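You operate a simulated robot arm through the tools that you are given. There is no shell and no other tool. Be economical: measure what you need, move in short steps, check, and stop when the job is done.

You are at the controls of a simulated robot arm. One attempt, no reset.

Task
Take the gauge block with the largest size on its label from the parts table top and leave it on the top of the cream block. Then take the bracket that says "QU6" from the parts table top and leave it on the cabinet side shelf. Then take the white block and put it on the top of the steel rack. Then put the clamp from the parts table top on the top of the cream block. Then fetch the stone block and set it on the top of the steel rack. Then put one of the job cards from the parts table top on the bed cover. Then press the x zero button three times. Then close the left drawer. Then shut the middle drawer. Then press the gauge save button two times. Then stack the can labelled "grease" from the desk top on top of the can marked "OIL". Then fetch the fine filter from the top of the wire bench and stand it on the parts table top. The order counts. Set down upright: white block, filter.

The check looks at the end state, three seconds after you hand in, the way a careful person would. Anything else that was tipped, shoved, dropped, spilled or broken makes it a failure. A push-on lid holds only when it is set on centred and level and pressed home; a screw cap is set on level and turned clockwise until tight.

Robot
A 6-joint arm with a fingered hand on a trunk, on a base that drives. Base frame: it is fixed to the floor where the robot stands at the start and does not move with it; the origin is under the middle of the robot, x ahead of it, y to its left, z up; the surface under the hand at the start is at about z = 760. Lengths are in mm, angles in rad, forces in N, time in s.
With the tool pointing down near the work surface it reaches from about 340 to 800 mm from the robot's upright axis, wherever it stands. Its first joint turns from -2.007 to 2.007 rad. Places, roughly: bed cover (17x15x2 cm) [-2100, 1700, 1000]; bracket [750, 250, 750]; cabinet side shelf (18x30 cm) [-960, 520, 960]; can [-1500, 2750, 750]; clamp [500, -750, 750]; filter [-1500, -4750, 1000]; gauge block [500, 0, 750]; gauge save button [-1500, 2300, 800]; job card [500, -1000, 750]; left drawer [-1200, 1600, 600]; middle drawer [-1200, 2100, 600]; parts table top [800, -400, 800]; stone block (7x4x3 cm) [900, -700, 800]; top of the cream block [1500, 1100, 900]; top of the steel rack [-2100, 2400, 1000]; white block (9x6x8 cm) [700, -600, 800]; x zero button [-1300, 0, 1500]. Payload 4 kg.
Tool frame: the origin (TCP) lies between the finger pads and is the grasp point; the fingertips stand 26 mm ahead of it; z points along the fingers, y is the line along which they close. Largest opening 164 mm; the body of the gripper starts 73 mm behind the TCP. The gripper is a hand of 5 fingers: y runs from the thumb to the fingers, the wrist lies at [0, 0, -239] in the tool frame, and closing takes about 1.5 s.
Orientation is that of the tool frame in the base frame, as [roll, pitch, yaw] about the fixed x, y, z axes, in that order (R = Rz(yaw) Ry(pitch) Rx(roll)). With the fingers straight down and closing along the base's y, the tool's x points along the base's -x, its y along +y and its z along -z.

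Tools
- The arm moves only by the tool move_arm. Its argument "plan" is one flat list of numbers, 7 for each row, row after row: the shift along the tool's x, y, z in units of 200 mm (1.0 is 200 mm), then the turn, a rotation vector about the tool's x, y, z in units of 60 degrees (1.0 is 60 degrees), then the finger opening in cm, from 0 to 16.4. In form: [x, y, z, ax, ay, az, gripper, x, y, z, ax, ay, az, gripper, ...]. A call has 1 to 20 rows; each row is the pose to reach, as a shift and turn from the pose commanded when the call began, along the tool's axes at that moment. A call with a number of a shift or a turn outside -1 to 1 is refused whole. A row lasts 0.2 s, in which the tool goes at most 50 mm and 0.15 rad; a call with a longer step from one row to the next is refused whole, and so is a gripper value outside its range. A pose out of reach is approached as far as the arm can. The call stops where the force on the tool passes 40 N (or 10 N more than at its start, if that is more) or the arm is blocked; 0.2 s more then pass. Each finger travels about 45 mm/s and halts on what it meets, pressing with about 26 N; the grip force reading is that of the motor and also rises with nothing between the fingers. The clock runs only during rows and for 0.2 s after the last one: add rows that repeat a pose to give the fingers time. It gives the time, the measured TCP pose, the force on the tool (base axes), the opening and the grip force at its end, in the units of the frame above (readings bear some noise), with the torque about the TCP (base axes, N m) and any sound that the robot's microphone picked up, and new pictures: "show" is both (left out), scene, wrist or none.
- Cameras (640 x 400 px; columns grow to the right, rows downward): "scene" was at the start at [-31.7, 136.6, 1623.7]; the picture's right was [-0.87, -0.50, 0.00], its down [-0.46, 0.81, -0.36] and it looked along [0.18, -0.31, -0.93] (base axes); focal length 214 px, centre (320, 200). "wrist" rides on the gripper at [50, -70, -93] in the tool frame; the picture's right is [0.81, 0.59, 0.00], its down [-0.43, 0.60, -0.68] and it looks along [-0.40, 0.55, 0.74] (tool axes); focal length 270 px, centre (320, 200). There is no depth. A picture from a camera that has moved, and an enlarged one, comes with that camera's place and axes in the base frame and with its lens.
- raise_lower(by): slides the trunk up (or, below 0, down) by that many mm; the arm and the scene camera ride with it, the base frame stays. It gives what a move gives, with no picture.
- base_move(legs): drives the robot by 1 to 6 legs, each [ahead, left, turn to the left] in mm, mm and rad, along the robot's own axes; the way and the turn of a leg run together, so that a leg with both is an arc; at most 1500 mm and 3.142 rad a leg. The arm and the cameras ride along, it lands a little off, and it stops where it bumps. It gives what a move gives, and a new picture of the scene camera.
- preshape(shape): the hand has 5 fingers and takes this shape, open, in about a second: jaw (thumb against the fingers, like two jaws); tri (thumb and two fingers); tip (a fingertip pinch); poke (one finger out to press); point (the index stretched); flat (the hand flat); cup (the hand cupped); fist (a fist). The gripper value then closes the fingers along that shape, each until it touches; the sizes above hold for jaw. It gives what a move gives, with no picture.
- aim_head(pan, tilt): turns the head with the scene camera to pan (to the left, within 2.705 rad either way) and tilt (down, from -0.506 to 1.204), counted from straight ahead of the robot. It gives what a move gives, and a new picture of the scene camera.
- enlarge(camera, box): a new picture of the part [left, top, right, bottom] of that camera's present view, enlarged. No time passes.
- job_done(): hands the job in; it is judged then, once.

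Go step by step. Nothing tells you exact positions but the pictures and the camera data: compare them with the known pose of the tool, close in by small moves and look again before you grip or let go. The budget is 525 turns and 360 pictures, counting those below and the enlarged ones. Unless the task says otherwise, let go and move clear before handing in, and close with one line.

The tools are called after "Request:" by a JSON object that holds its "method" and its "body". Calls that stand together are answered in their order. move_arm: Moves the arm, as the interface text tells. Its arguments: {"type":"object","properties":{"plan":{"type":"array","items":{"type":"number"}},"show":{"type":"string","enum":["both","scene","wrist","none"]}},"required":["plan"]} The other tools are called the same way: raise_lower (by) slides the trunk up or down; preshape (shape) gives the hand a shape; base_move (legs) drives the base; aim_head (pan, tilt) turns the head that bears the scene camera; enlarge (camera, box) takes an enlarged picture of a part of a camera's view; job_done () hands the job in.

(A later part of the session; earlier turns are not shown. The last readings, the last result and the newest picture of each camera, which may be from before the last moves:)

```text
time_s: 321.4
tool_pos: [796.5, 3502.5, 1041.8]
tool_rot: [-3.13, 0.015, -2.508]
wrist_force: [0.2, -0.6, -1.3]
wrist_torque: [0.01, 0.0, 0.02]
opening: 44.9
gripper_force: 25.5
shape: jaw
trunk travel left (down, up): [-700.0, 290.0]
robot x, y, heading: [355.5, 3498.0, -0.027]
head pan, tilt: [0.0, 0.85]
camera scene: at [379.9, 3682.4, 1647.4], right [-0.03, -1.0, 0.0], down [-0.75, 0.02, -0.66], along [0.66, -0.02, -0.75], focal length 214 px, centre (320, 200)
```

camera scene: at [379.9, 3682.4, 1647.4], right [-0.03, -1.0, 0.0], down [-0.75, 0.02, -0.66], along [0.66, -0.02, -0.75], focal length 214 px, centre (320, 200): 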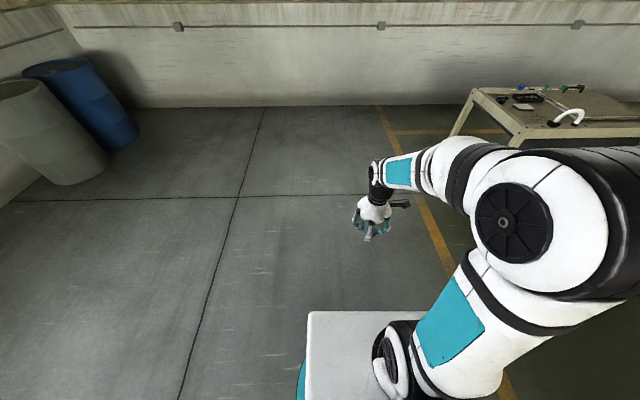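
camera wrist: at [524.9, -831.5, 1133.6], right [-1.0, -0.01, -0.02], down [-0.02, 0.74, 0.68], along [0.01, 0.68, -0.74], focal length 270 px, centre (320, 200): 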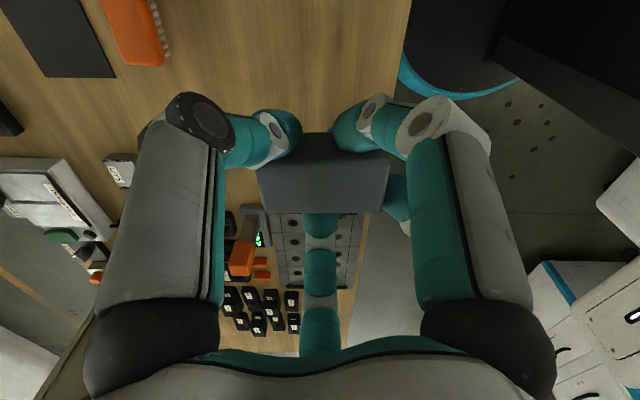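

Now reverse along y≈3500 to x≈-3250, then slide to y≈2240.

Request:
{"method": "base_move", "body": {"legs": [[0, 0, 0.027], [-1500, 0, 0], [-1500, 0, 0], [-610, 0, 0], [0, -1250, 0]]}}

Request:
{"method": "raise_lower", "body": {"by": 180}}

```text
time_s: 345.5
tool_pos: [-2870.8, 2227.0, 1041.0]
tool_rot: [-3.13, 0.017, -2.479]
wrist_force: [-0.1, -0.6, -2.1]
wrist_torque: [0.0, -0.02, 0.01]
opening: 45.0
gripper_force: 25.7
shape: jaw
trunk travel left (down, up): [-700.0, 290.0]
robot x, y, heading: [-3307.8, 2210.8, 0.001]
head pan, tilt: [0.0, 0.85]
camera scene: at [-3291.0, 2394.2, 1647.5], right [0.0, -1.0, 0.0], down [-0.75, 0.0, -0.66], along [0.66, 0.0, -0.75], focal length 214 px, centre (320, 200)
```

scene: 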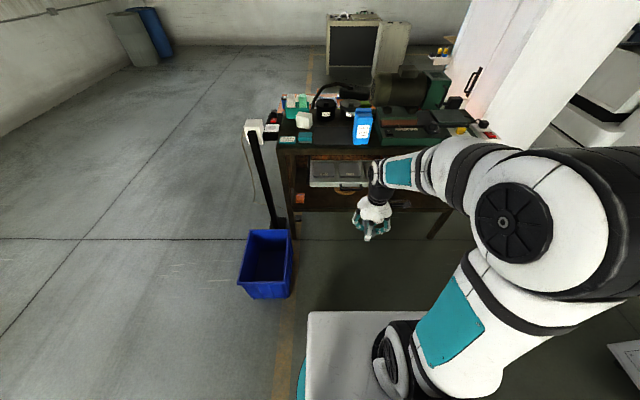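

```text
time_s: 347.5
tool_pos: [-2870.7, 2227.4, 1220.9]
tool_rot: [-3.129, 0.016, -2.48]
wrist_force: [0.2, -0.5, -1.8]
wrist_torque: [0.0, -0.04, -0.01]
opening: 44.8
gripper_force: 26.3
shape: jaw
trunk travel left (down, up): [-880.0, 110.0]
robot x, y, heading: [-3309.9, 2209.1, 0.001]
head pan, tilt: [0.0, 0.85]
```

Request:
{"method": "base_move", "body": {"legs": [[535, 20, 0]]}}

Request:
{"method": "aim_head", "body": {"pan": 0.1, "tilt": 0.95}}

Request:
{"method": "enlarge", "body": {"camera": "scene", "box": [260, 130, 420, 230]}}

```text
time_s: 350.6
tool_pos: [-2335.0, 2244.1, 1221.7]
tool_rot: [-3.131, 0.014, -2.484]
wrist_force: [0.0, 0.0, -2.5]
wrist_torque: [-0.01, 0.03, 0.01]
opening: 44.7
gripper_force: 26.1
shape: jaw
trunk travel left (down, up): [-880.0, 110.0]
robot x, y, heading: [-2774.3, 2228.6, -0.005]
head pan, tilt: [0.0, 0.85]
camera scene: at [-2754.8, 2413.9, 1827.4], right [-0.01, -1.0, 0.0], down [-0.75, 0.0, -0.66], along [0.66, 0.0, -0.75], focal length 214 px, centre (320, 200)
```

scene: 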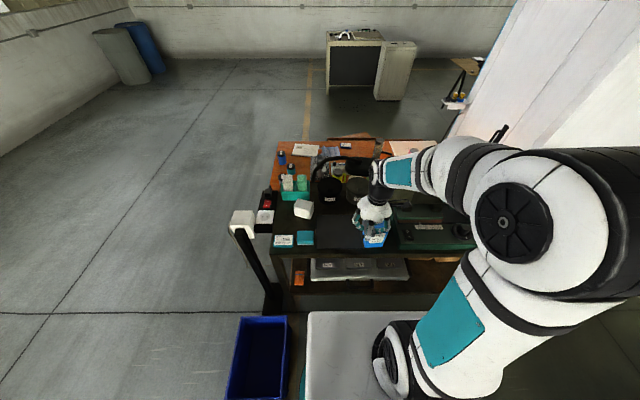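

```text
time_s: 351.3
tool_pos: [-2336.5, 2243.0, 1222.0]
tool_rot: [-3.129, 0.015, -2.484]
wrist_force: [0.3, 0.1, -1.8]
wrist_torque: [0.03, 0.02, 0.04]
opening: 44.6
gripper_force: 26.0
shape: jaw
trunk travel left (down, up): [-880.0, 110.0]
robot x, y, heading: [-2777.1, 2231.8, -0.007]
head pan, tilt: [0.099, 0.949]
camera scene: at [-2761.6, 2421.1, 1820.0], right [0.09, -1.0, 0.0], down [-0.81, -0.08, -0.58], along [0.58, 0.05, -0.81], focal length 214 px, centre (320, 200)
```

scene: 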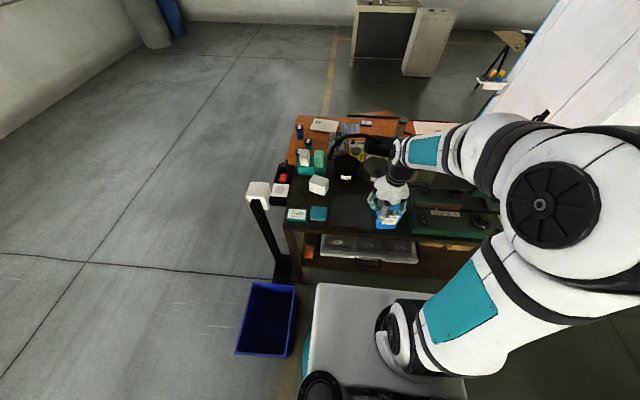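

```text
4.00 times, centred on (340, 180) of scene
camera zoom: at [-2761.6, 2421.1, 1820.0], right [0.09, -1.0, 0.0], down [-0.81, -0.08, -0.58], along [0.58, 0.05, -0.81], focal length 858 px, centre (240, 280)
```

zoom: 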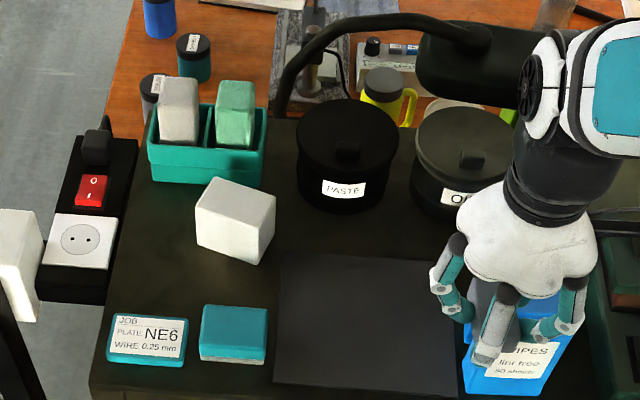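

The mat area beside the block is clear. I place the stone there at [-2175,2320]. Move over and lower to z≈1045.

Request:
{"method": "move_arm", "body": {"plan": [-0.2, -0.04, 0, 0, 0, 0, 2, -0.4, -0.08, 0, 0, 0, 0, 2, -0.6, -0.12, 0, 0, 0, 0, 2, -0.8, -0.17, 0, 0, 0, 0, 2, -0.872, -0.187, 0.15, 0, 0, 0, 2, -0.872, -0.187, 0.35, 0, 0, 0, 2, -0.872, -0.187, 0.55, 0, 0, 0, 2, -0.872, -0.187, 0.72, 0, 0, 0, 2, -0.872, -0.187, 0.88, 0, 0, 0, 2], "show": "wrist"}}

Request:
{"method": "enlarge", "body": {"camera": "scene", "box": [276, 150, 404, 230]}}

```text
time_s: 353.3
tool_pos: [-2172.3, 2320.6, 1046.5]
tool_rot: [-3.129, 0.016, -2.483]
wrist_force: [0.0, 0.1, -1.0]
wrist_torque: [0.01, 0.03, 0.02]
opening: 44.8
gripper_force: 26.3
shape: jaw
trunk travel left (down, up): [-880.0, 110.0]
robot x, y, heading: [-2777.5, 2231.2, -0.008]
head pan, tilt: [0.099, 0.949]
camera wrist: at [-2171.7, 2233.5, 1138.2], right [-1.0, -0.03, -0.02], down [-0.04, 0.74, 0.68], along [0.0, 0.68, -0.74], focal length 270 px, centre (320, 200)
```

wrist: 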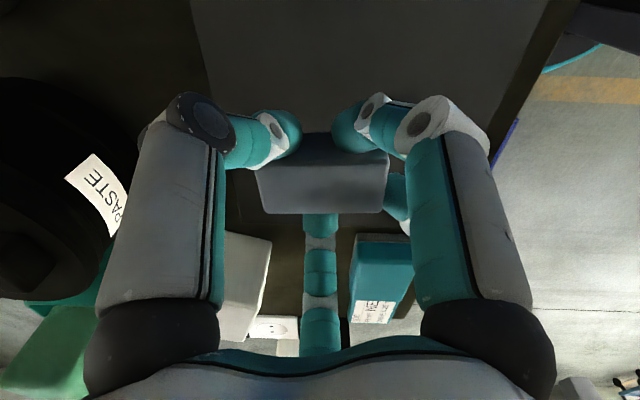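

```text
5.00 times, centred on (340, 190) of scene
camera zoom: at [-2760.1, 2421.5, 1819.9], right [0.09, -1.0, 0.0], down [-0.81, -0.08, -0.58], along [0.58, 0.05, -0.81], focal length 1072 px, centre (220, 250)
```

zoom: 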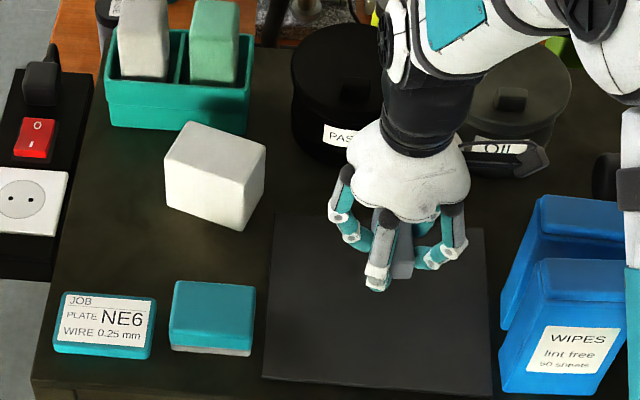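

Good position above the mat. Lower slowly.

Request:
{"method": "move_arm", "body": {"plan": [0, 0, 0.06, 0, 0, 0, 2, 0, 0, 0.12, 0, 0, 0, 2, 0, 0, 0.17, 0, 0, 0, 2, 0, 0, 0.2, 0, 0, 0, 2, 0, 0, 0.22, 0, 0, 0, 2, 0, 0, 0.24, 0, 0, 0, 2, 0, 0, 0.26, 0, 0, 0, 2, 0, 0, 0.28, 0, 0, 0, 2, 0, 0, 0.3, 0, 0, 0, 2, 0, 0, 0.32, 0, 0, 0, 2], "show": "none"}}

```text
time_s: 355.2
tool_pos: [-2168.4, 2320.1, 996.2]
tool_rot: [-3.123, 0.025, -2.482]
wrist_force: [-9.6, -2.1, 26.4]
wrist_torque: [0.06, 0.28, -0.1]
opening: 45.5
gripper_force: 25.9
shape: jaw
trunk travel left (down, up): [-880.0, 110.0]
robot x, y, heading: [-2774.9, 2231.7, -0.003]
head pan, tilt: [0.099, 0.949]
stopped in row 9: the force on the tool passed its limit at 44 N (the readings are from after the stop); the commanded pose is now the measured one
```

Contact. Ease 2 mm up and open.

Request:
{"method": "move_arm", "body": {"plan": [0, 0, -0.01, 0, 0, 0, 4.6, 0, 0, -0.01, 0, 0, 0, 5.2, 0, 0, -0.01, 0, 0, 0, 6, 0, 0, -0.01, 0, 0, 0, 7, 0, 0, -0.01, 0, 0, 0, 8, 0, 0, -0.01, 0, 0, 0, 8, 0, 0, -0.05, 0, 0, 0, 8, 0, 0, -0.2, 0, 0, 0, 8, 0, 0, -0.4, 0, 0, 0, 8, 0, 0, -0.6, 0, 0, 0, 8, 0, 0, -0.8, 0, 0, 0, 8, 0, 0, -1, 0, 0, 0, 8], "show": "both"}}

Request:
{"method": "enlarge", "body": {"camera": "scene", "box": [276, 150, 404, 230]}}

```text
time_s: 357.8
tool_pos: [-2174.0, 2319.5, 1194.6]
tool_rot: [-3.126, 0.024, -2.483]
wrist_force: [0.4, 0.4, 0.2]
wrist_torque: [0.01, -0.02, -0.01]
opening: 76.5
gripper_force: 0.1
shape: jaw
trunk travel left (down, up): [-880.0, 110.0]
robot x, y, heading: [-2776.2, 2231.2, -0.007]
head pan, tilt: [0.099, 0.949]
camera scene: at [-2762.8, 2420.8, 1819.9], right [0.09, -1.0, 0.0], down [-0.81, -0.08, -0.58], along [0.58, 0.05, -0.81], focal length 214 px, centre (320, 200)
camera wrist: at [-2173.6, 2232.9, 1285.9], right [-1.0, -0.03, -0.03], down [-0.04, 0.73, 0.68], along [0.0, 0.68, -0.73], focal length 270 px, centre (320, 200)
```

scene: 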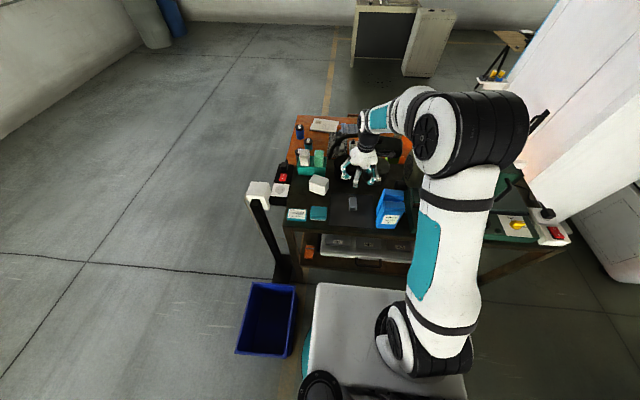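
wrist: 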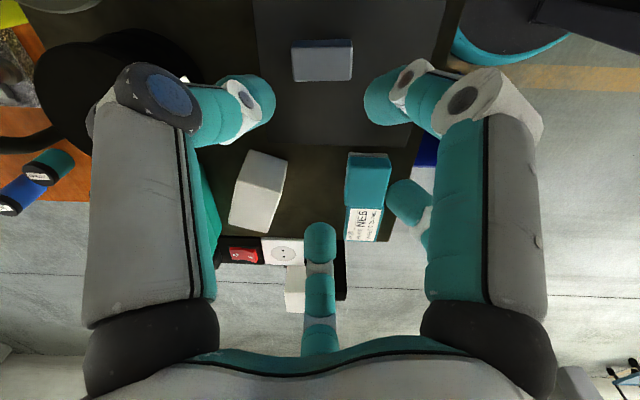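

```text
5.00 times, centred on (340, 190) of scene
camera zoom: at [-2762.8, 2420.8, 1819.9], right [0.09, -1.0, 0.0], down [-0.81, -0.08, -0.58], along [0.58, 0.05, -0.81], focal length 1072 px, centre (220, 250)
```

zoom: 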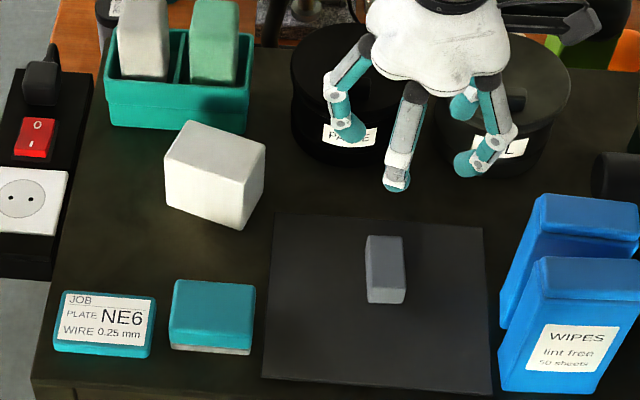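

Stone placed. I retract and return for the job card.

Request:
{"method": "move_arm", "body": {"plan": [0.2, 0.04, -0.05, 0, 0, 0, 8, 0.4, 0.08, -0.1, 0, 0, 0, 8, 0.6, 0.12, -0.1, 0, 0, 0, 8, 0.8, 0.17, -0.1, 0, 0, 0, 8, 0.9, 0.2, -0.1, 0, 0, 0, 8], "show": "none"}}

Request:
{"method": "base_move", "body": {"legs": [[-500, 0, 0], [0, 1270, 0], [1500, 0, 0], [1500, 0, 0], [600, 0, 0]]}}

```text
time_s: 359.0
tool_pos: [-2342.6, 2240.5, 1207.3]
tool_rot: [-3.126, 0.023, -2.484]
wrist_force: [-0.9, 0.0, -1.2]
wrist_torque: [-0.04, -0.06, -0.03]
opening: 76.9
gripper_force: 0.1
shape: jaw
trunk travel left (down, up): [-880.0, 110.0]
robot x, y, heading: [-2776.6, 2227.2, -0.002]
head pan, tilt: [0.099, 0.949]
```

```text
time_s: 385.2
tool_pos: [764.9, 3645.5, 1207.9]
tool_rot: [-3.127, 0.023, -2.456]
wrist_force: [0.7, -0.1, 0.1]
wrist_torque: [0.04, 0.02, 0.02]
opening: 76.8
gripper_force: 0.1
shape: jaw
trunk travel left (down, up): [-880.0, 110.0]
robot x, y, heading: [328.1, 3617.3, 0.025]
head pan, tilt: [0.099, 0.949]
camera scene: at [339.6, 3812.3, 1819.9], right [0.12, -0.99, 0.0], down [-0.81, -0.1, -0.58], along [0.58, 0.07, -0.81], focal length 214 px, centre (320, 200)
```

scene: 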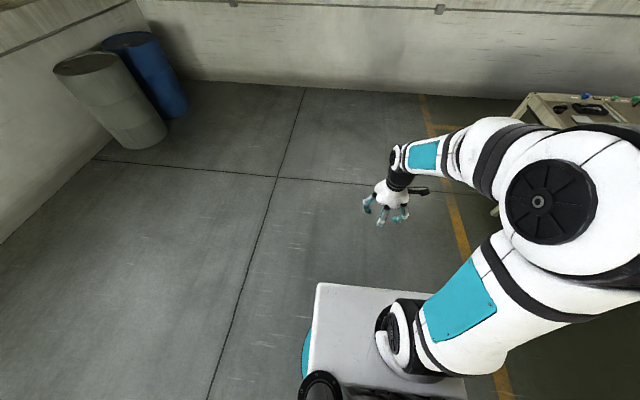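

Request:
{"method": "base_move", "body": {"legs": [[0, 0, -0.025], [0, -1450, 0], [0, -1450, 0], [-270, 0, 0], [0, -1500, 0]]}}

Request:
{"method": "raise_lower", "body": {"by": -180}}

Request:
{"method": "aim_head", "body": {"pan": -0.1, "tilt": 0.95}}

Request:
{"method": "enlarge", "body": {"camera": "scene", "box": [300, 160, 460, 260]}}

```text
time_s: 408.3
tool_pos: [371.5, -821.7, 1209.0]
tool_rot: [-3.125, 0.021, -2.532]
wrist_force: [0.1, 0.6, -0.5]
wrist_torque: [0.04, -0.01, 0.0]
opening: 76.8
gripper_force: 0.2
shape: jaw
trunk travel left (down, up): [-880.0, 110.0]
robot x, y, heading: [-61.8, -810.9, -0.054]
head pan, tilt: [0.099, 0.949]
camera scene: at [-39.6, -622.5, 1820.0], right [0.05, -1.0, 0.0], down [-0.81, -0.04, -0.58], along [0.58, 0.03, -0.81], focal length 214 px, centre (320, 200)
```

scene: 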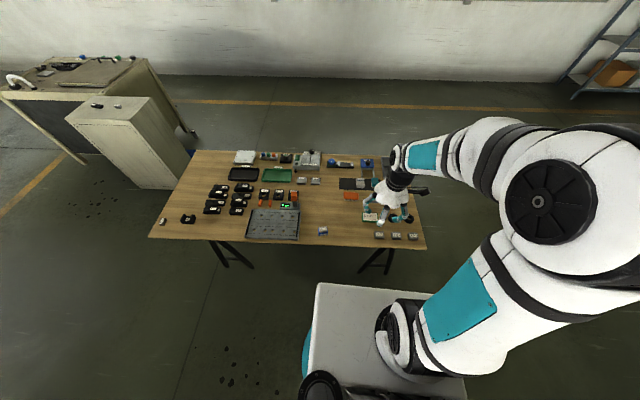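

```text
time_s: 410.3
tool_pos: [372.5, -822.1, 1027.3]
tool_rot: [-3.126, 0.021, -2.532]
wrist_force: [0.3, 0.5, 0.4]
wrist_torque: [0.04, -0.01, -0.03]
opening: 76.8
gripper_force: 0.1
shape: jaw
trunk travel left (down, up): [-700.0, 290.0]
robot x, y, heading: [-62.5, -815.1, -0.051]
head pan, tilt: [0.099, 0.949]
```

```text
time_s: 411.1
tool_pos: [371.4, -821.0, 1028.9]
tool_rot: [-3.126, 0.024, -2.533]
wrist_force: [0.2, 0.0, 0.0]
wrist_torque: [0.01, 0.01, -0.01]
opening: 77.0
gripper_force: 0.1
shape: jaw
trunk travel left (down, up): [-700.0, 290.0]
robot x, y, heading: [-65.5, -813.0, -0.053]
head pan, tilt: [-0.099, 0.949]
camera scene: at [-40.4, -636.5, 1639.9], right [-0.15, -0.99, 0.0], down [-0.8, 0.12, -0.58], along [0.58, -0.09, -0.81], focal length 214 px, centre (320, 200)
```

scene: 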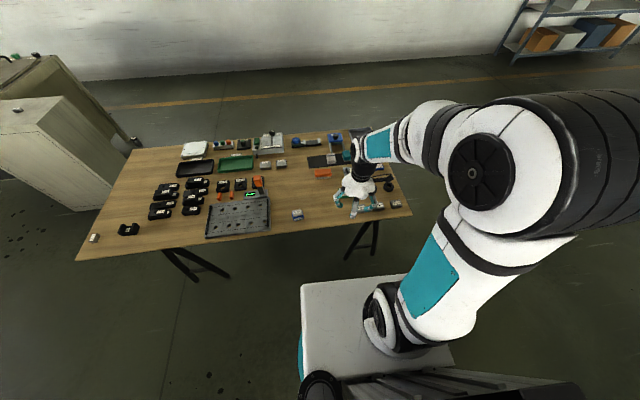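

```text
4.00 times, centred on (380, 210) of scene
camera zoom: at [-40.4, -636.5, 1639.9], right [-0.15, -0.99, 0.0], down [-0.8, 0.12, -0.58], along [0.58, -0.09, -0.81], focal length 858 px, centre (80, 160)
```

zoom: 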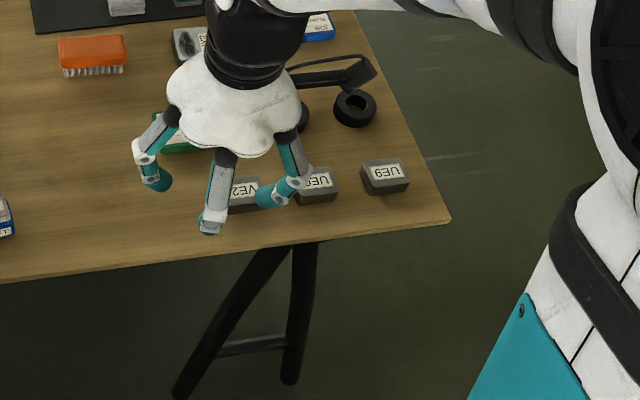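

The blue job card (UY2, ≈[764,-1051]) has much more free space around it than the green one. I shift to face it.

Request:
{"method": "base_move", "body": {"legs": [[140, 0, 0.053], [0, -230, 0]]}}

Request:
{"method": "aim_head", "body": {"pan": 0.0, "tilt": 0.85}}

Request:
{"method": "enlarge", "body": {"camera": "scene", "box": [300, 160, 460, 260]}}

```text
time_s: 413.7
tool_pos: [511.2, -1031.5, 1028.4]
tool_rot: [-3.127, 0.022, -2.476]
wrist_force: [0.4, 0.1, 1.5]
wrist_torque: [0.0, 0.01, -0.02]
opening: 76.5
gripper_force: 0.1
shape: jaw
trunk travel left (down, up): [-700.0, 290.0]
robot x, y, heading: [77.9, -1048.2, -0.003]
head pan, tilt: [-0.099, 0.949]
camera scene: at [91.0, -869.6, 1640.1], right [-0.1, -0.99, 0.0], down [-0.81, 0.08, -0.58], along [0.58, -0.06, -0.81], focal length 214 px, centre (320, 200)
```

scene: 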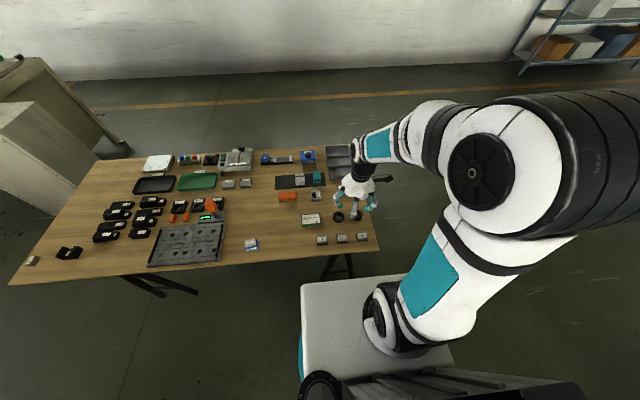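

```text
time_s: 414.4
tool_pos: [512.5, -1030.8, 1028.7]
tool_rot: [-3.126, 0.023, -2.48]
wrist_force: [-0.8, -0.1, 0.2]
wrist_torque: [0.02, 0.02, 0.0]
opening: 76.7
gripper_force: 0.2
shape: jaw
trunk travel left (down, up): [-700.0, 290.0]
robot x, y, heading: [77.5, -1048.2, -0.001]
head pan, tilt: [0.0, 0.85]
camera scene: at [96.8, -861.2, 1647.4], right [0.0, -1.0, 0.0], down [-0.75, 0.0, -0.66], along [0.66, 0.0, -0.75], focal length 214 px, centre (320, 200)
```

scene: 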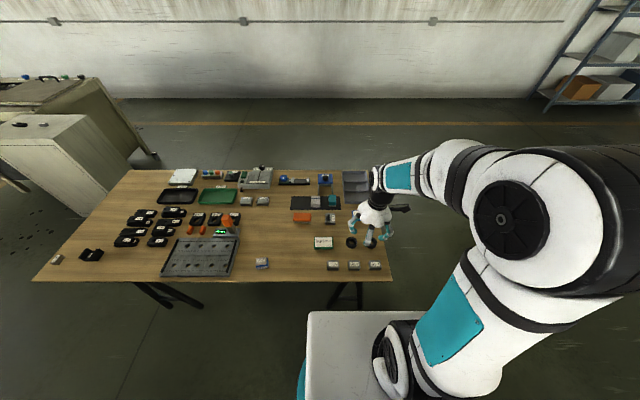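

```text
4.00 times, centred on (380, 210) of scene
camera zoom: at [96.8, -861.2, 1647.4], right [0.0, -1.0, 0.0], down [-0.75, 0.0, -0.66], along [0.66, 0.0, -0.75], focal length 858 px, centre (80, 160)
```

zoom: 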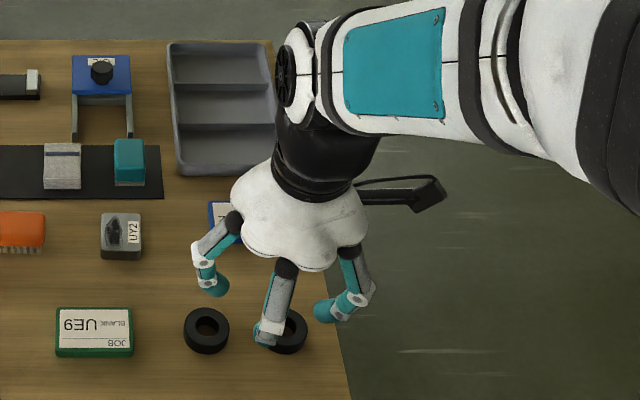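

The hand hides the card; I move forward to see it with the wrist camera.

Request:
{"method": "move_arm", "body": {"plan": [-0.18, -0.14, 0, 0, 0, -0.13, 12, -0.36, -0.28, 0, 0, 0, -0.27, 14, -0.54, -0.42, 0, 0, 0, -0.41, 16, -0.71, -0.553, 0, 0, 0, -0.55, 16, -0.71, -0.553, 0, 0, 0, -0.62, 16], "show": "both"}}

Request:
{"method": "enlarge", "body": {"camera": "scene", "box": [300, 160, 460, 260]}}

```text
time_s: 415.6
tool_pos: [691.7, -1033.6, 1034.9]
tool_rot: [-3.116, 0.009, -1.826]
wrist_force: [-0.2, -0.3, 0.4]
wrist_torque: [0.02, 0.02, 0.04]
opening: 154.3
gripper_force: 0.1
shape: jaw
trunk travel left (down, up): [-700.0, 290.0]
robot x, y, heading: [77.4, -1044.8, -0.001]
head pan, tilt: [0.0, 0.85]
camera scene: at [96.3, -861.1, 1647.5], right [0.0, -1.0, 0.0], down [-0.75, 0.0, -0.66], along [0.66, 0.0, -0.75], focal length 214 px, centre (320, 200)
camera wrist: at [743.2, -1100.4, 1128.0], right [-0.77, -0.63, -0.02], down [-0.48, 0.57, 0.67], along [-0.41, 0.53, -0.75], focal length 270 px, centre (320, 200)
```

scene: 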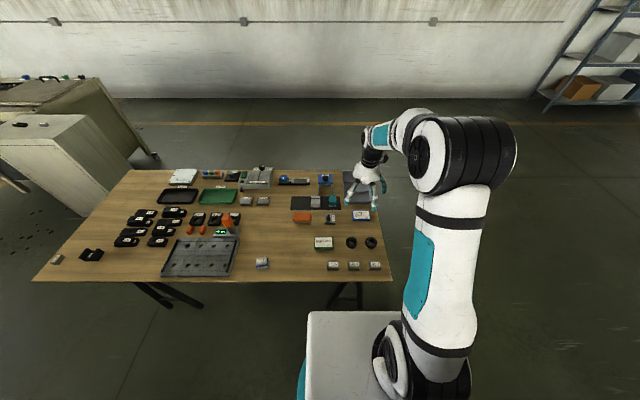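
wrist: 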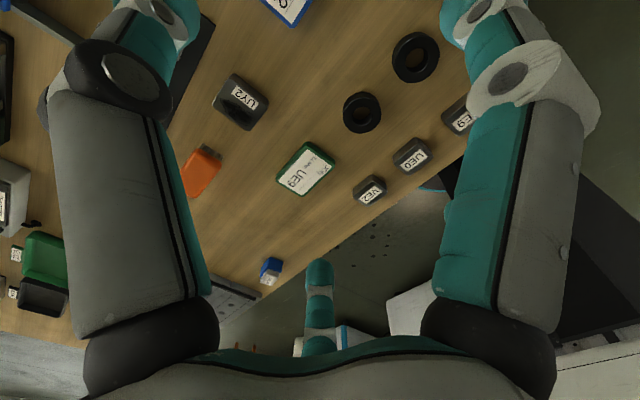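

```text
4.00 times, centred on (380, 210) of scene
camera zoom: at [96.3, -861.1, 1647.5], right [0.0, -1.0, 0.0], down [-0.75, 0.0, -0.66], along [0.66, 0.0, -0.75], focal length 858 px, centre (80, 160)
```

zoom: 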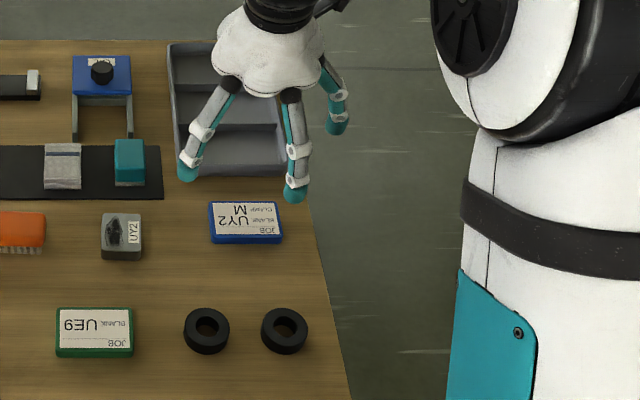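

Blue card centre ≈[759,-1073], 95 mm along y. I turn the hand to yaw -2.18 so fingers avoid corners and the tray, and lower to z≈880.

Request:
{"method": "move_arm", "body": {"plan": [0.03, -0.12, 0.15, 0, 0, 0.1, 13, 0.06, -0.24, 0.3, 0, 0, 0.2, 12, 0.106, -0.369, 0.45, 0, 0, 0.338, 12, 0.106, -0.369, 0.62, 0, 0, 0.338, 12, 0.106, -0.369, 0.77, 0, 0, 0.338, 12], "show": "wrist"}}

Request:
{"method": "enlarge", "body": {"camera": "scene", "box": [320, 165, 416, 225]}}

```text
time_s: 416.8
tool_pos: [761.4, -1069.8, 880.1]
tool_rot: [-3.122, 0.017, -2.185]
wrist_force: [0.4, -0.1, -0.1]
wrist_torque: [-0.01, 0.0, -0.03]
opening: 115.6
gripper_force: 0.0
shape: jaw
trunk travel left (down, up): [-700.0, 290.0]
robot x, y, heading: [76.9, -1043.0, -0.001]
head pan, tilt: [0.0, 0.85]
camera wrist: at [787.0, -1152.1, 972.3], right [-0.95, -0.32, -0.03], down [-0.26, 0.7, 0.67], along [-0.2, 0.64, -0.74], focal length 270 px, centre (320, 200)
```

wrist: 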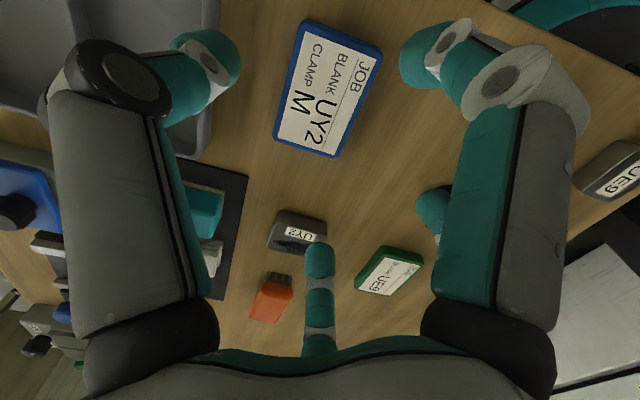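

```text
6.67 times, centred on (368, 195) of scene
camera zoom: at [97.5, -861.2, 1647.5], right [0.0, -1.0, 0.0], down [-0.75, 0.0, -0.66], along [0.66, 0.0, -0.75], focal length 1430 px, centre (0, 233)
```

zoom: 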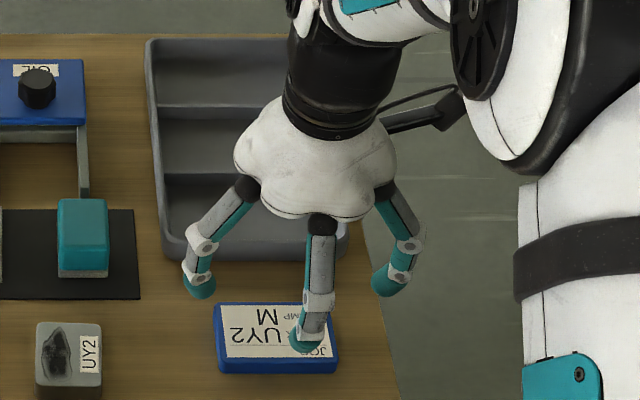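

I take the card centre as ≈[763,-1080]. Descend to z≈830 and re-check.

Request:
{"method": "move_arm", "body": {"plan": [0.038, -0.033, 0.1, 0, 0, 0, 12, 0.038, -0.033, 0.25, 0, 0, 0, 12, 0.038, -0.033, 0.25, 0, 0, 0, 12], "show": "wrist"}}

Request:
{"method": "enlarge", "body": {"camera": "scene", "box": [330, 180, 394, 220]}}

```text
time_s: 417.6
tool_pos: [764.4, -1079.6, 829.5]
tool_rot: [-3.121, 0.017, -2.183]
wrist_force: [0.0, 0.1, -0.6]
wrist_torque: [0.01, -0.01, 0.02]
opening: 116.0
gripper_force: 0.1
shape: jaw
trunk travel left (down, up): [-700.0, 290.0]
robot x, y, heading: [80.8, -1044.5, 0.003]
head pan, tilt: [0.0, 0.85]
camera wrist: at [788.9, -1161.7, 922.9], right [-0.95, -0.32, -0.03], down [-0.26, 0.69, 0.67], along [-0.2, 0.64, -0.74], focal length 270 px, centre (320, 200)
```

wrist: 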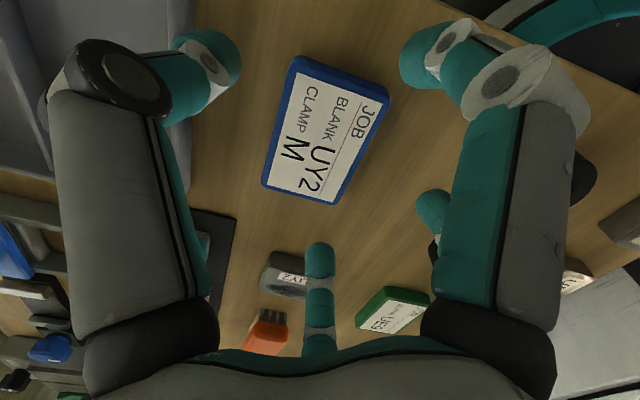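

```text
10.00 times, centred on (362, 200) of scene
camera zoom: at [96.8, -861.1, 1647.5], right [0.0, -1.0, 0.0], down [-0.75, 0.0, -0.66], along [0.66, 0.0, -0.75], focal length 2145 px, centre (-100, 200)
```

zoom: 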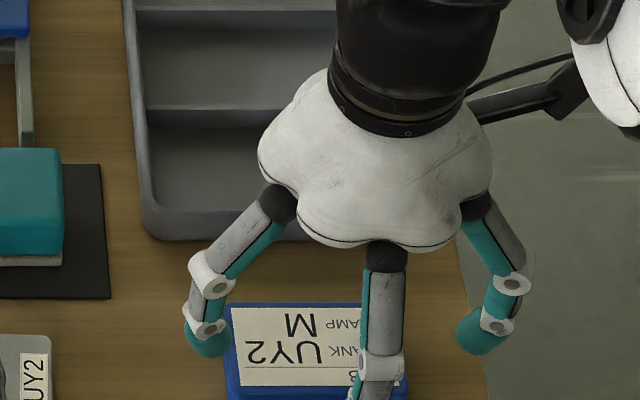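

Slightly widen and shift +3 mm in y, then descend to z≈790 and close.

Request:
{"method": "move_arm", "body": {"plan": [-0.012, 0.009, 0.05, 0, 0, 0, 13.2, -0.012, 0.009, 0.12, 0, 0, 0, 13.2, -0.012, 0.009, 0.198, 0, 0, 0, 13.2, -0.012, 0.009, 0.198, 0, 0, 0, 13.2], "show": "wrist"}}

Request:
{"method": "enlarge", "body": {"camera": "scene", "box": [330, 185, 394, 225]}}

```text
time_s: 418.6
tool_pos: [766.5, -1075.6, 791.0]
tool_rot: [-3.12, 0.017, -2.184]
wrist_force: [-1.7, -0.1, 0.3]
wrist_torque: [0.0, -0.01, 0.02]
opening: 126.6
gripper_force: 0.2
shape: jaw
trunk travel left (down, up): [-700.0, 290.0]
robot x, y, heading: [78.7, -1045.0, -0.0]
head pan, tilt: [0.0, 0.85]
camera wrist: at [792.2, -1158.8, 884.1], right [-0.95, -0.32, -0.03], down [-0.26, 0.69, 0.67], along [-0.2, 0.64, -0.74], focal length 270 px, centre (320, 200)
```

wrist: 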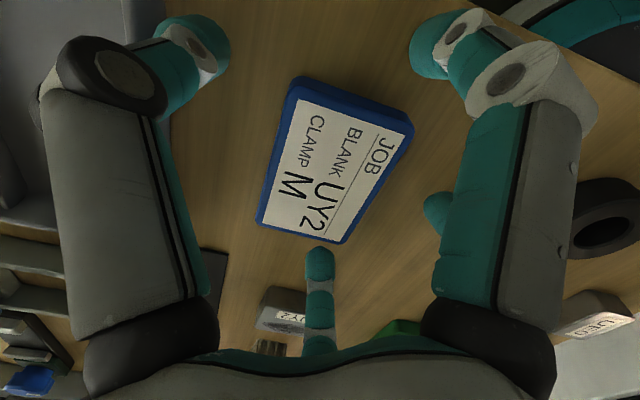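

```text
10.00 times, centred on (362, 205) of scene
camera zoom: at [96.9, -861.2, 1647.5], right [0.0, -1.0, 0.0], down [-0.75, 0.0, -0.66], along [0.66, 0.0, -0.75], focal length 2145 px, centre (-100, 150)
```

zoom: 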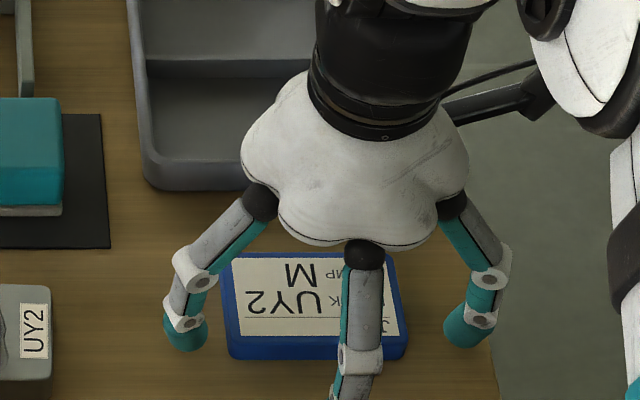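

Fingers surround the card. Closing.

Request:
{"method": "move_arm", "body": {"plan": [0, 0, 0, 0, 0, 0, 11, 0, 0, 0, 0, 0, 0, 9, 0, 0, 0, 0, 0, 0, 7, 0, 0, 0, 0, 0, 0, 5, 0, 0, 0, 0, 0, 0, 4, 0, 0, 0, 0, 0, 0, 4, 0, 0, 0, 0, 0, 0, 4, 0, 0, 0, 0, 0, 0, 4], "show": "wrist"}}

Request:
{"method": "enlarge", "body": {"camera": "scene", "box": [330, 185, 394, 225]}}

```text
time_s: 420.4
tool_pos: [766.6, -1075.9, 790.1]
tool_rot: [-3.121, 0.019, -2.182]
wrist_force: [-0.1, 0.6, 0.1]
wrist_torque: [-0.01, -0.01, -0.02]
opening: 66.7
gripper_force: 25.9
shape: jaw
trunk travel left (down, up): [-700.0, 290.0]
robot x, y, heading: [77.5, -1042.3, 0.001]
head pan, tilt: [0.0, 0.85]
camera wrist: at [792.2, -1158.8, 884.1], right [-0.95, -0.32, -0.03], down [-0.26, 0.69, 0.67], along [-0.2, 0.64, -0.74], focal length 270 px, centre (320, 200)
```

wrist: 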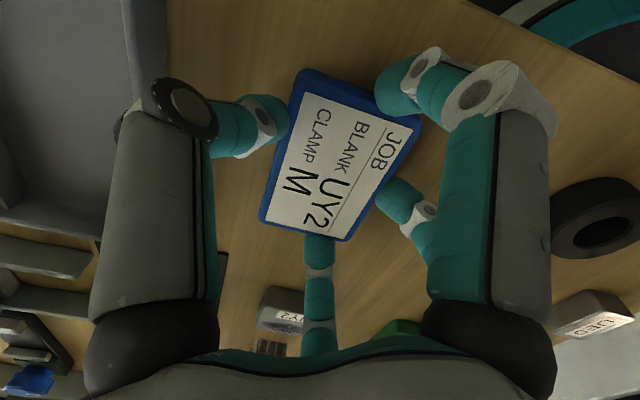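

```text
10.00 times, centred on (362, 205) of scene
camera zoom: at [97.0, -861.2, 1647.4], right [0.0, -1.0, 0.0], down [-0.75, 0.0, -0.66], along [0.66, 0.0, -0.75], focal length 2145 px, centre (-100, 150)
```

zoom: 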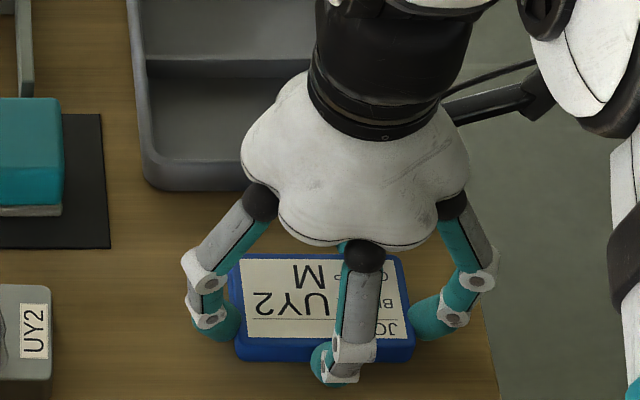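

Gripped all round. Lift.

Request:
{"method": "move_arm", "body": {"plan": [0, 0, -0.05, 0, 0, 0, 4, 0, 0, -0.15, 0, 0, 0, 4, 0, 0, -0.35, 0, 0, 0, 4, 0, 0, -0.6, 0, 0, 0, 4, 0, 0, -0.8, 0, 0, 0, 4, 0, 0, -1, 0, 0, 0, 4], "show": "wrist"}}

```text
time_s: 421.8
tool_pos: [759.5, -1077.5, 991.7]
tool_rot: [-3.121, 0.018, -2.183]
wrist_force: [0.0, -0.8, -1.0]
wrist_torque: [0.02, 0.0, 0.03]
opening: 66.7
gripper_force: 25.8
shape: jaw
trunk travel left (down, up): [-700.0, 290.0]
robot x, y, heading: [76.1, -1046.1, 0.003]
head pan, tilt: [0.0, 0.85]
camera wrist: at [784.4, -1158.8, 1085.3], right [-0.95, -0.32, -0.03], down [-0.26, 0.7, 0.67], along [-0.2, 0.64, -0.74], focal length 270 px, centre (320, 200)
```

wrist: 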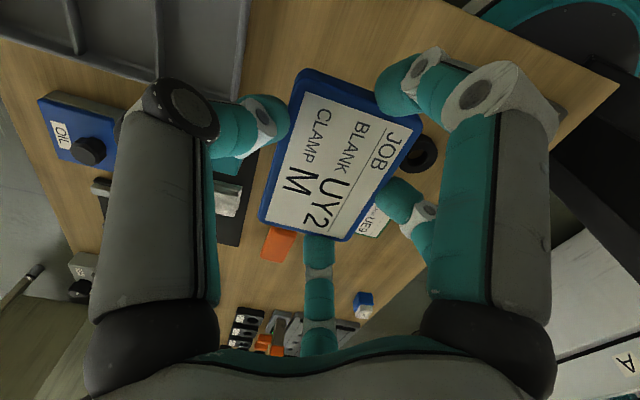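

Card held. Retract and drive round to the rack's back again.

Request:
{"method": "move_arm", "body": {"plan": [0.14, 0.2, -0.05, 0, 0, 0, 4, 0.28, 0.4, -0.1, 0, 0, 0, 4, 0.42, 0.6, -0.15, 0, 0, 0, 4, 0.56, 0.8, -0.2, 0, 0, 0, 4, 0.68, 0.97, -0.25, 0, 0, 0, 4], "show": "none"}}

Request:
{"method": "base_move", "body": {"legs": [[-60, 0, 0], [0, 900, 0], [0, 900, 0], [290, 0, 0], [0, 1350, 0], [0, 1350, 0]]}}

```text
time_s: 423.0
tool_pos: [518.2, -1077.3, 1033.0]
tool_rot: [-3.118, 0.016, -2.183]
wrist_force: [-0.5, -0.1, -0.2]
wrist_torque: [-0.03, 0.02, 0.0]
opening: 66.5
gripper_force: 25.5
shape: jaw
trunk travel left (down, up): [-700.0, 290.0]
robot x, y, heading: [78.7, -1047.5, -0.003]
head pan, tilt: [0.0, 0.85]
```

```text
time_s: 446.8
tool_pos: [748.4, 3403.2, 1031.9]
tool_rot: [-3.121, 0.017, -2.169]
wrist_force: [-0.1, 0.3, -1.6]
wrist_torque: [0.02, 0.02, 0.02]
opening: 66.2
gripper_force: 25.9
shape: jaw
trunk travel left (down, up): [-700.0, 290.0]
robot x, y, heading: [305.5, 3426.8, 0.018]
head pan, tilt: [0.0, 0.85]
camera scene: at [321.3, 3613.7, 1647.4], right [0.02, -1.0, 0.0], down [-0.75, -0.01, -0.66], along [0.66, 0.01, -0.75], focal length 214 px, centre (320, 200)
```

scene: 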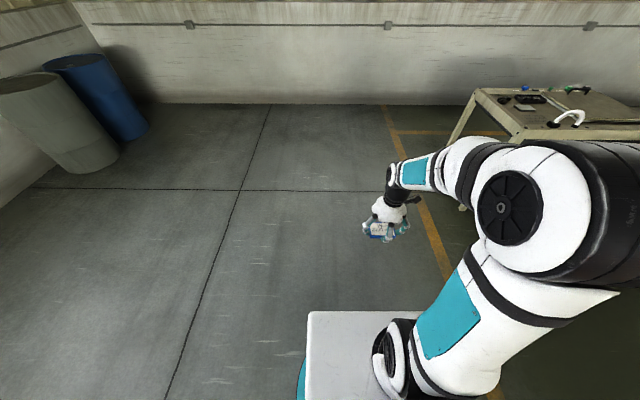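

Request:
{"method": "base_move", "body": {"legs": [[0, 0, -0.018], [-1500, 0, 0], [-1500, 0, 0], [-600, 0, 0], [0, -1300, 0], [0, -450, 0]]}}

Request:
{"method": "raise_lower", "body": {"by": 150}}

Request:
{"method": "aim_head", "body": {"pan": 0.0, "tilt": 0.6}}

```text
time_s: 473.2
tool_pos: [-2914.6, 1678.7, 1032.8]
tool_rot: [-3.122, 0.017, -2.228]
wrist_force: [0.6, 0.2, -0.3]
wrist_torque: [0.03, 0.0, 0.0]
opening: 66.4
gripper_force: 26.1
shape: jaw
trunk travel left (down, up): [-700.0, 290.0]
robot x, y, heading: [-3356.0, 1731.0, -0.042]
head pan, tilt: [0.0, 0.85]
camera scene: at [-3329.0, 1914.3, 1647.5], right [-0.04, -1.0, 0.0], down [-0.75, 0.03, -0.66], along [0.66, -0.03, -0.75], focal length 214 px, centre (320, 200)
```

scene: 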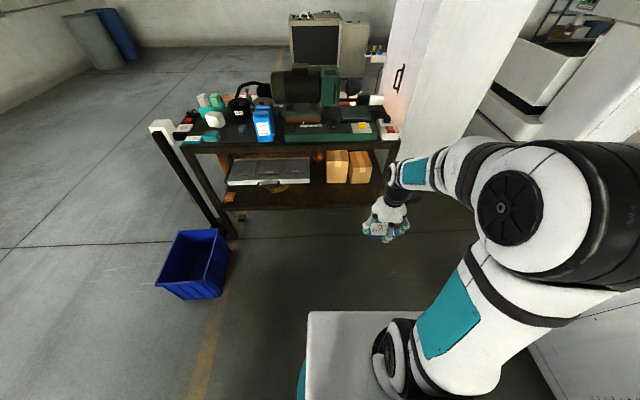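

```text
time_s: 475.0
tool_pos: [-2914.7, 1679.6, 1181.6]
tool_rot: [-3.121, 0.017, -2.227]
wrist_force: [0.2, -1.1, -0.8]
wrist_torque: [-0.01, -0.01, 0.0]
opening: 66.3
gripper_force: 26.2
shape: jaw
trunk travel left (down, up): [-850.0, 140.0]
robot x, y, heading: [-3355.3, 1731.9, -0.046]
head pan, tilt: [0.0, 0.85]
```

```text
time_s: 475.7
tool_pos: [-2915.3, 1680.3, 1182.1]
tool_rot: [-3.122, 0.018, -2.227]
wrist_force: [0.0, -0.1, -0.1]
wrist_torque: [0.02, 0.04, 0.03]
opening: 66.4
gripper_force: 26.0
shape: jaw
trunk travel left (down, up): [-850.0, 140.0]
robot x, y, heading: [-3358.9, 1730.5, -0.048]
head pan, tilt: [0.0, 0.6]
camera scene: at [-3318.8, 1914.6, 1818.3], right [-0.04, -1.0, 0.0], down [-0.56, 0.03, -0.82], along [0.82, -0.04, -0.57], focal length 214 px, centre (320, 200)
```

scene: 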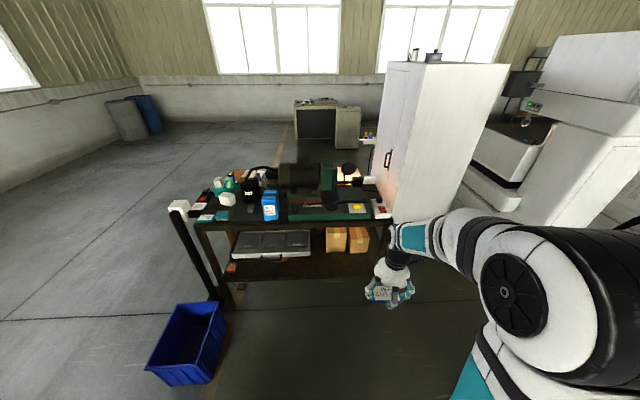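

Request:
{"method": "base_move", "body": {"legs": [[0, 0, 0.046], [560, 0, 0]]}}

Request:
{"method": "aim_head", "body": {"pan": 0.0, "tilt": 0.9}}

Request:
{"method": "enlarge", "body": {"camera": "scene", "box": [240, 130, 480, 280]}}

```text
time_s: 479.4
tool_pos: [-2346.1, 1699.2, 1180.9]
tool_rot: [-3.122, 0.018, -2.185]
wrist_force: [0.2, 0.0, -0.5]
wrist_torque: [-0.01, 0.01, 0.01]
opening: 66.5
gripper_force: 25.7
shape: jaw
trunk travel left (down, up): [-850.0, 140.0]
robot x, y, heading: [-2786.2, 1730.4, -0.005]
head pan, tilt: [0.0, 0.6]
camera scene: at [-2757.5, 1915.7, 1818.3], right [0.0, -1.0, 0.0], down [-0.57, 0.0, -0.82], along [0.82, 0.0, -0.57], focal length 214 px, centre (320, 200)
```

scene: 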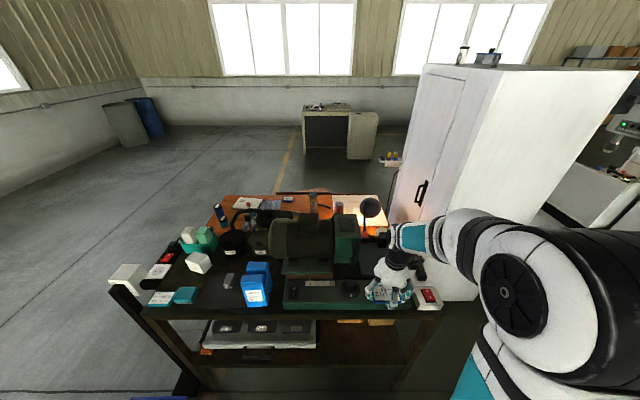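

```text
time_s: 480.2
tool_pos: [-2346.0, 1697.8, 1183.1]
tool_rot: [-3.122, 0.018, -2.184]
wrist_force: [0.2, -0.2, -0.6]
wrist_torque: [-0.02, -0.01, -0.02]
opening: 66.4
gripper_force: 25.7
shape: jaw
trunk travel left (down, up): [-850.0, 140.0]
robot x, y, heading: [-2787.4, 1729.7, 0.0]
head pan, tilt: [0.0, 0.901]
camera scene: at [-2771.2, 1915.8, 1793.6], right [0.0, -1.0, 0.0], down [-0.78, 0.0, -0.62], along [0.62, 0.0, -0.78], focal length 214 px, centre (320, 200)
```

scene: 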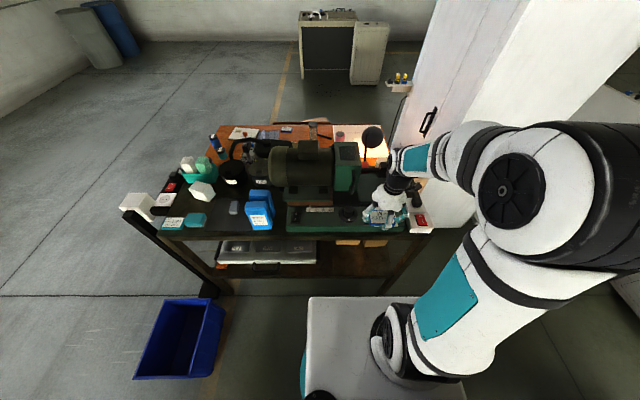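

```text
2.67 times, centred on (360, 205) of scene
camera zoom: at [-2771.2, 1915.8, 1793.6], right [0.0, -1.0, 0.0], down [-0.78, 0.0, -0.62], along [0.62, 0.0, -0.78], focal length 572 px, centre (213, 187)
```

zoom: 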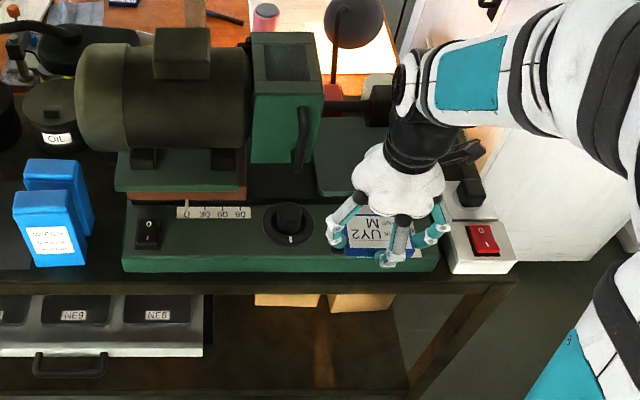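

The hand hides the bed cover; I move it aside to look.

Request:
{"method": "move_arm", "body": {"plan": [0.19, -0.04, 0, 0, 0, 0, 4, 0.38, -0.08, 0, 0, 0, 0, 4, 0.57, -0.12, 0, 0, 0, 0, 4, 0.75, -0.16, 0, 0, 0, 0, 4, 0.97, -0.2, 0, 0, 0, 0, 4], "show": "none"}}

Request:
{"method": "enlarge", "body": {"camera": "scene", "box": [320, 120, 448, 240]}}

```text
time_s: 481.4
tool_pos: [-2407.9, 1542.6, 1176.2]
tool_rot: [-3.117, -0.013, -2.204]
wrist_force: [0.6, 0.4, -0.7]
wrist_torque: [0.01, 0.04, 0.04]
opening: 66.5
gripper_force: 25.6
shape: jaw
out of reach, approached as far as the arm can: row 4, 5
trunk travel left (down, up): [-850.0, 140.0]
robot x, y, heading: [-2790.0, 1733.0, -0.002]
head pan, tilt: [0.0, 0.901]
```

```text
3.33 times, centred on (384, 180) of scene
camera zoom: at [-2770.9, 1914.8, 1793.7], right [0.0, -1.0, 0.0], down [-0.78, 0.0, -0.62], along [0.62, 0.0, -0.78], focal length 715 px, centre (107, 267)
```

zoom: 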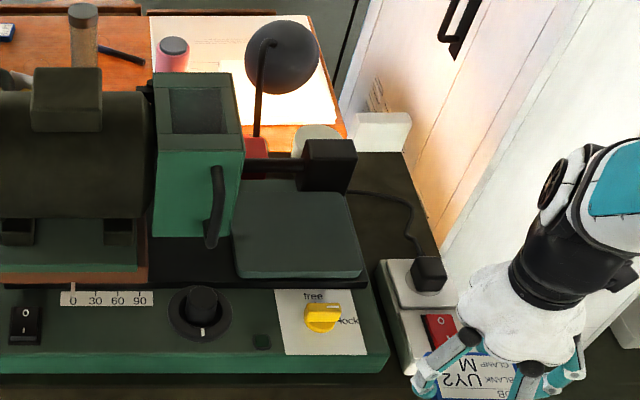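

Bed cover spans about x -2175…-2007, y 1561…1717. I'll set the card at [-2125,1618]. First come back to an intermediate point.

Request:
{"method": "move_arm", "body": {"plan": [-0.2, -0.053, 0, 0, 0, 0, 4, -0.4, -0.106, 0, 0, 0, 0, 4, -0.6, -0.16, 0, 0, 0, 0, 4, -0.785, -0.212, 0, 0, 0, 0, 4], "show": "none"}}

```text
time_s: 482.4
tool_pos: [-2282.1, 1647.4, 1179.3]
tool_rot: [-3.123, 0.017, -2.185]
wrist_force: [0.9, 0.6, -0.2]
wrist_torque: [-0.02, 0.02, 0.01]
opening: 65.9
gripper_force: 26.2
shape: jaw
trunk travel left (down, up): [-850.0, 140.0]
robot x, y, heading: [-2788.4, 1731.4, 0.001]
head pan, tilt: [0.0, 0.901]
```

Request:
{"method": "move_arm", "body": {"plan": [-0.08, -0.18, 0, 0, 0, 0, 4, -0.17, -0.36, 0, 0, 0, 0, 4, -0.25, -0.54, 0, 0, 0, 0, 4, -0.333, -0.725, 0.05, 0, 0, 0, 4, -0.333, -0.725, 0.25, 0, 0, 0, 4, -0.333, -0.725, 0.44, 0, 0, 0, 4], "show": "wrist"}}

Request:
{"method": "enlarge", "body": {"camera": "scene", "box": [320, 120, 448, 240]}}

```text
time_s: 483.8
tool_pos: [-2125.2, 1619.4, 1095.7]
tool_rot: [-3.122, 0.018, -2.185]
wrist_force: [0.5, -0.4, 0.1]
wrist_torque: [0.03, 0.02, 0.02]
opening: 65.6
gripper_force: 25.6
shape: jaw
trunk travel left (down, up): [-850.0, 140.0]
robot x, y, heading: [-2790.0, 1728.9, -0.003]
head pan, tilt: [0.0, 0.901]
camera wrist: at [-2099.6, 1537.1, 1189.7], right [-0.95, -0.32, -0.03], down [-0.26, 0.7, 0.67], along [-0.2, 0.64, -0.74], focal length 270 px, centre (320, 200)
```

wrist: 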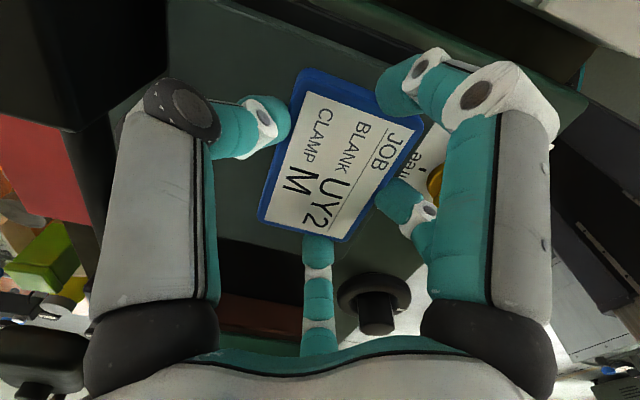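

```text
3.33 times, centred on (384, 180) of scene
camera zoom: at [-2769.6, 1915.6, 1793.6], right [0.0, -1.0, 0.0], down [-0.78, 0.0, -0.62], along [0.62, 0.0, -0.78], focal length 715 px, centre (107, 267)
```

zoom: 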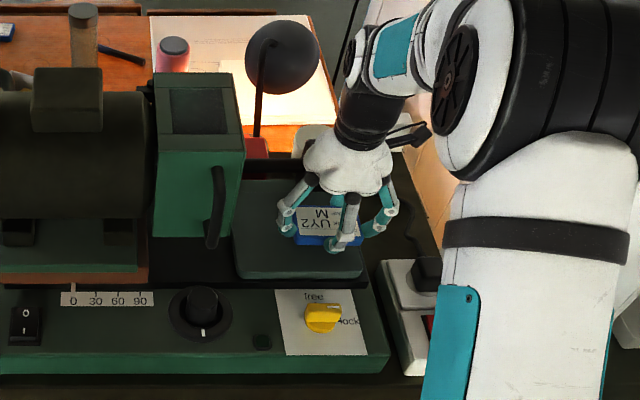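

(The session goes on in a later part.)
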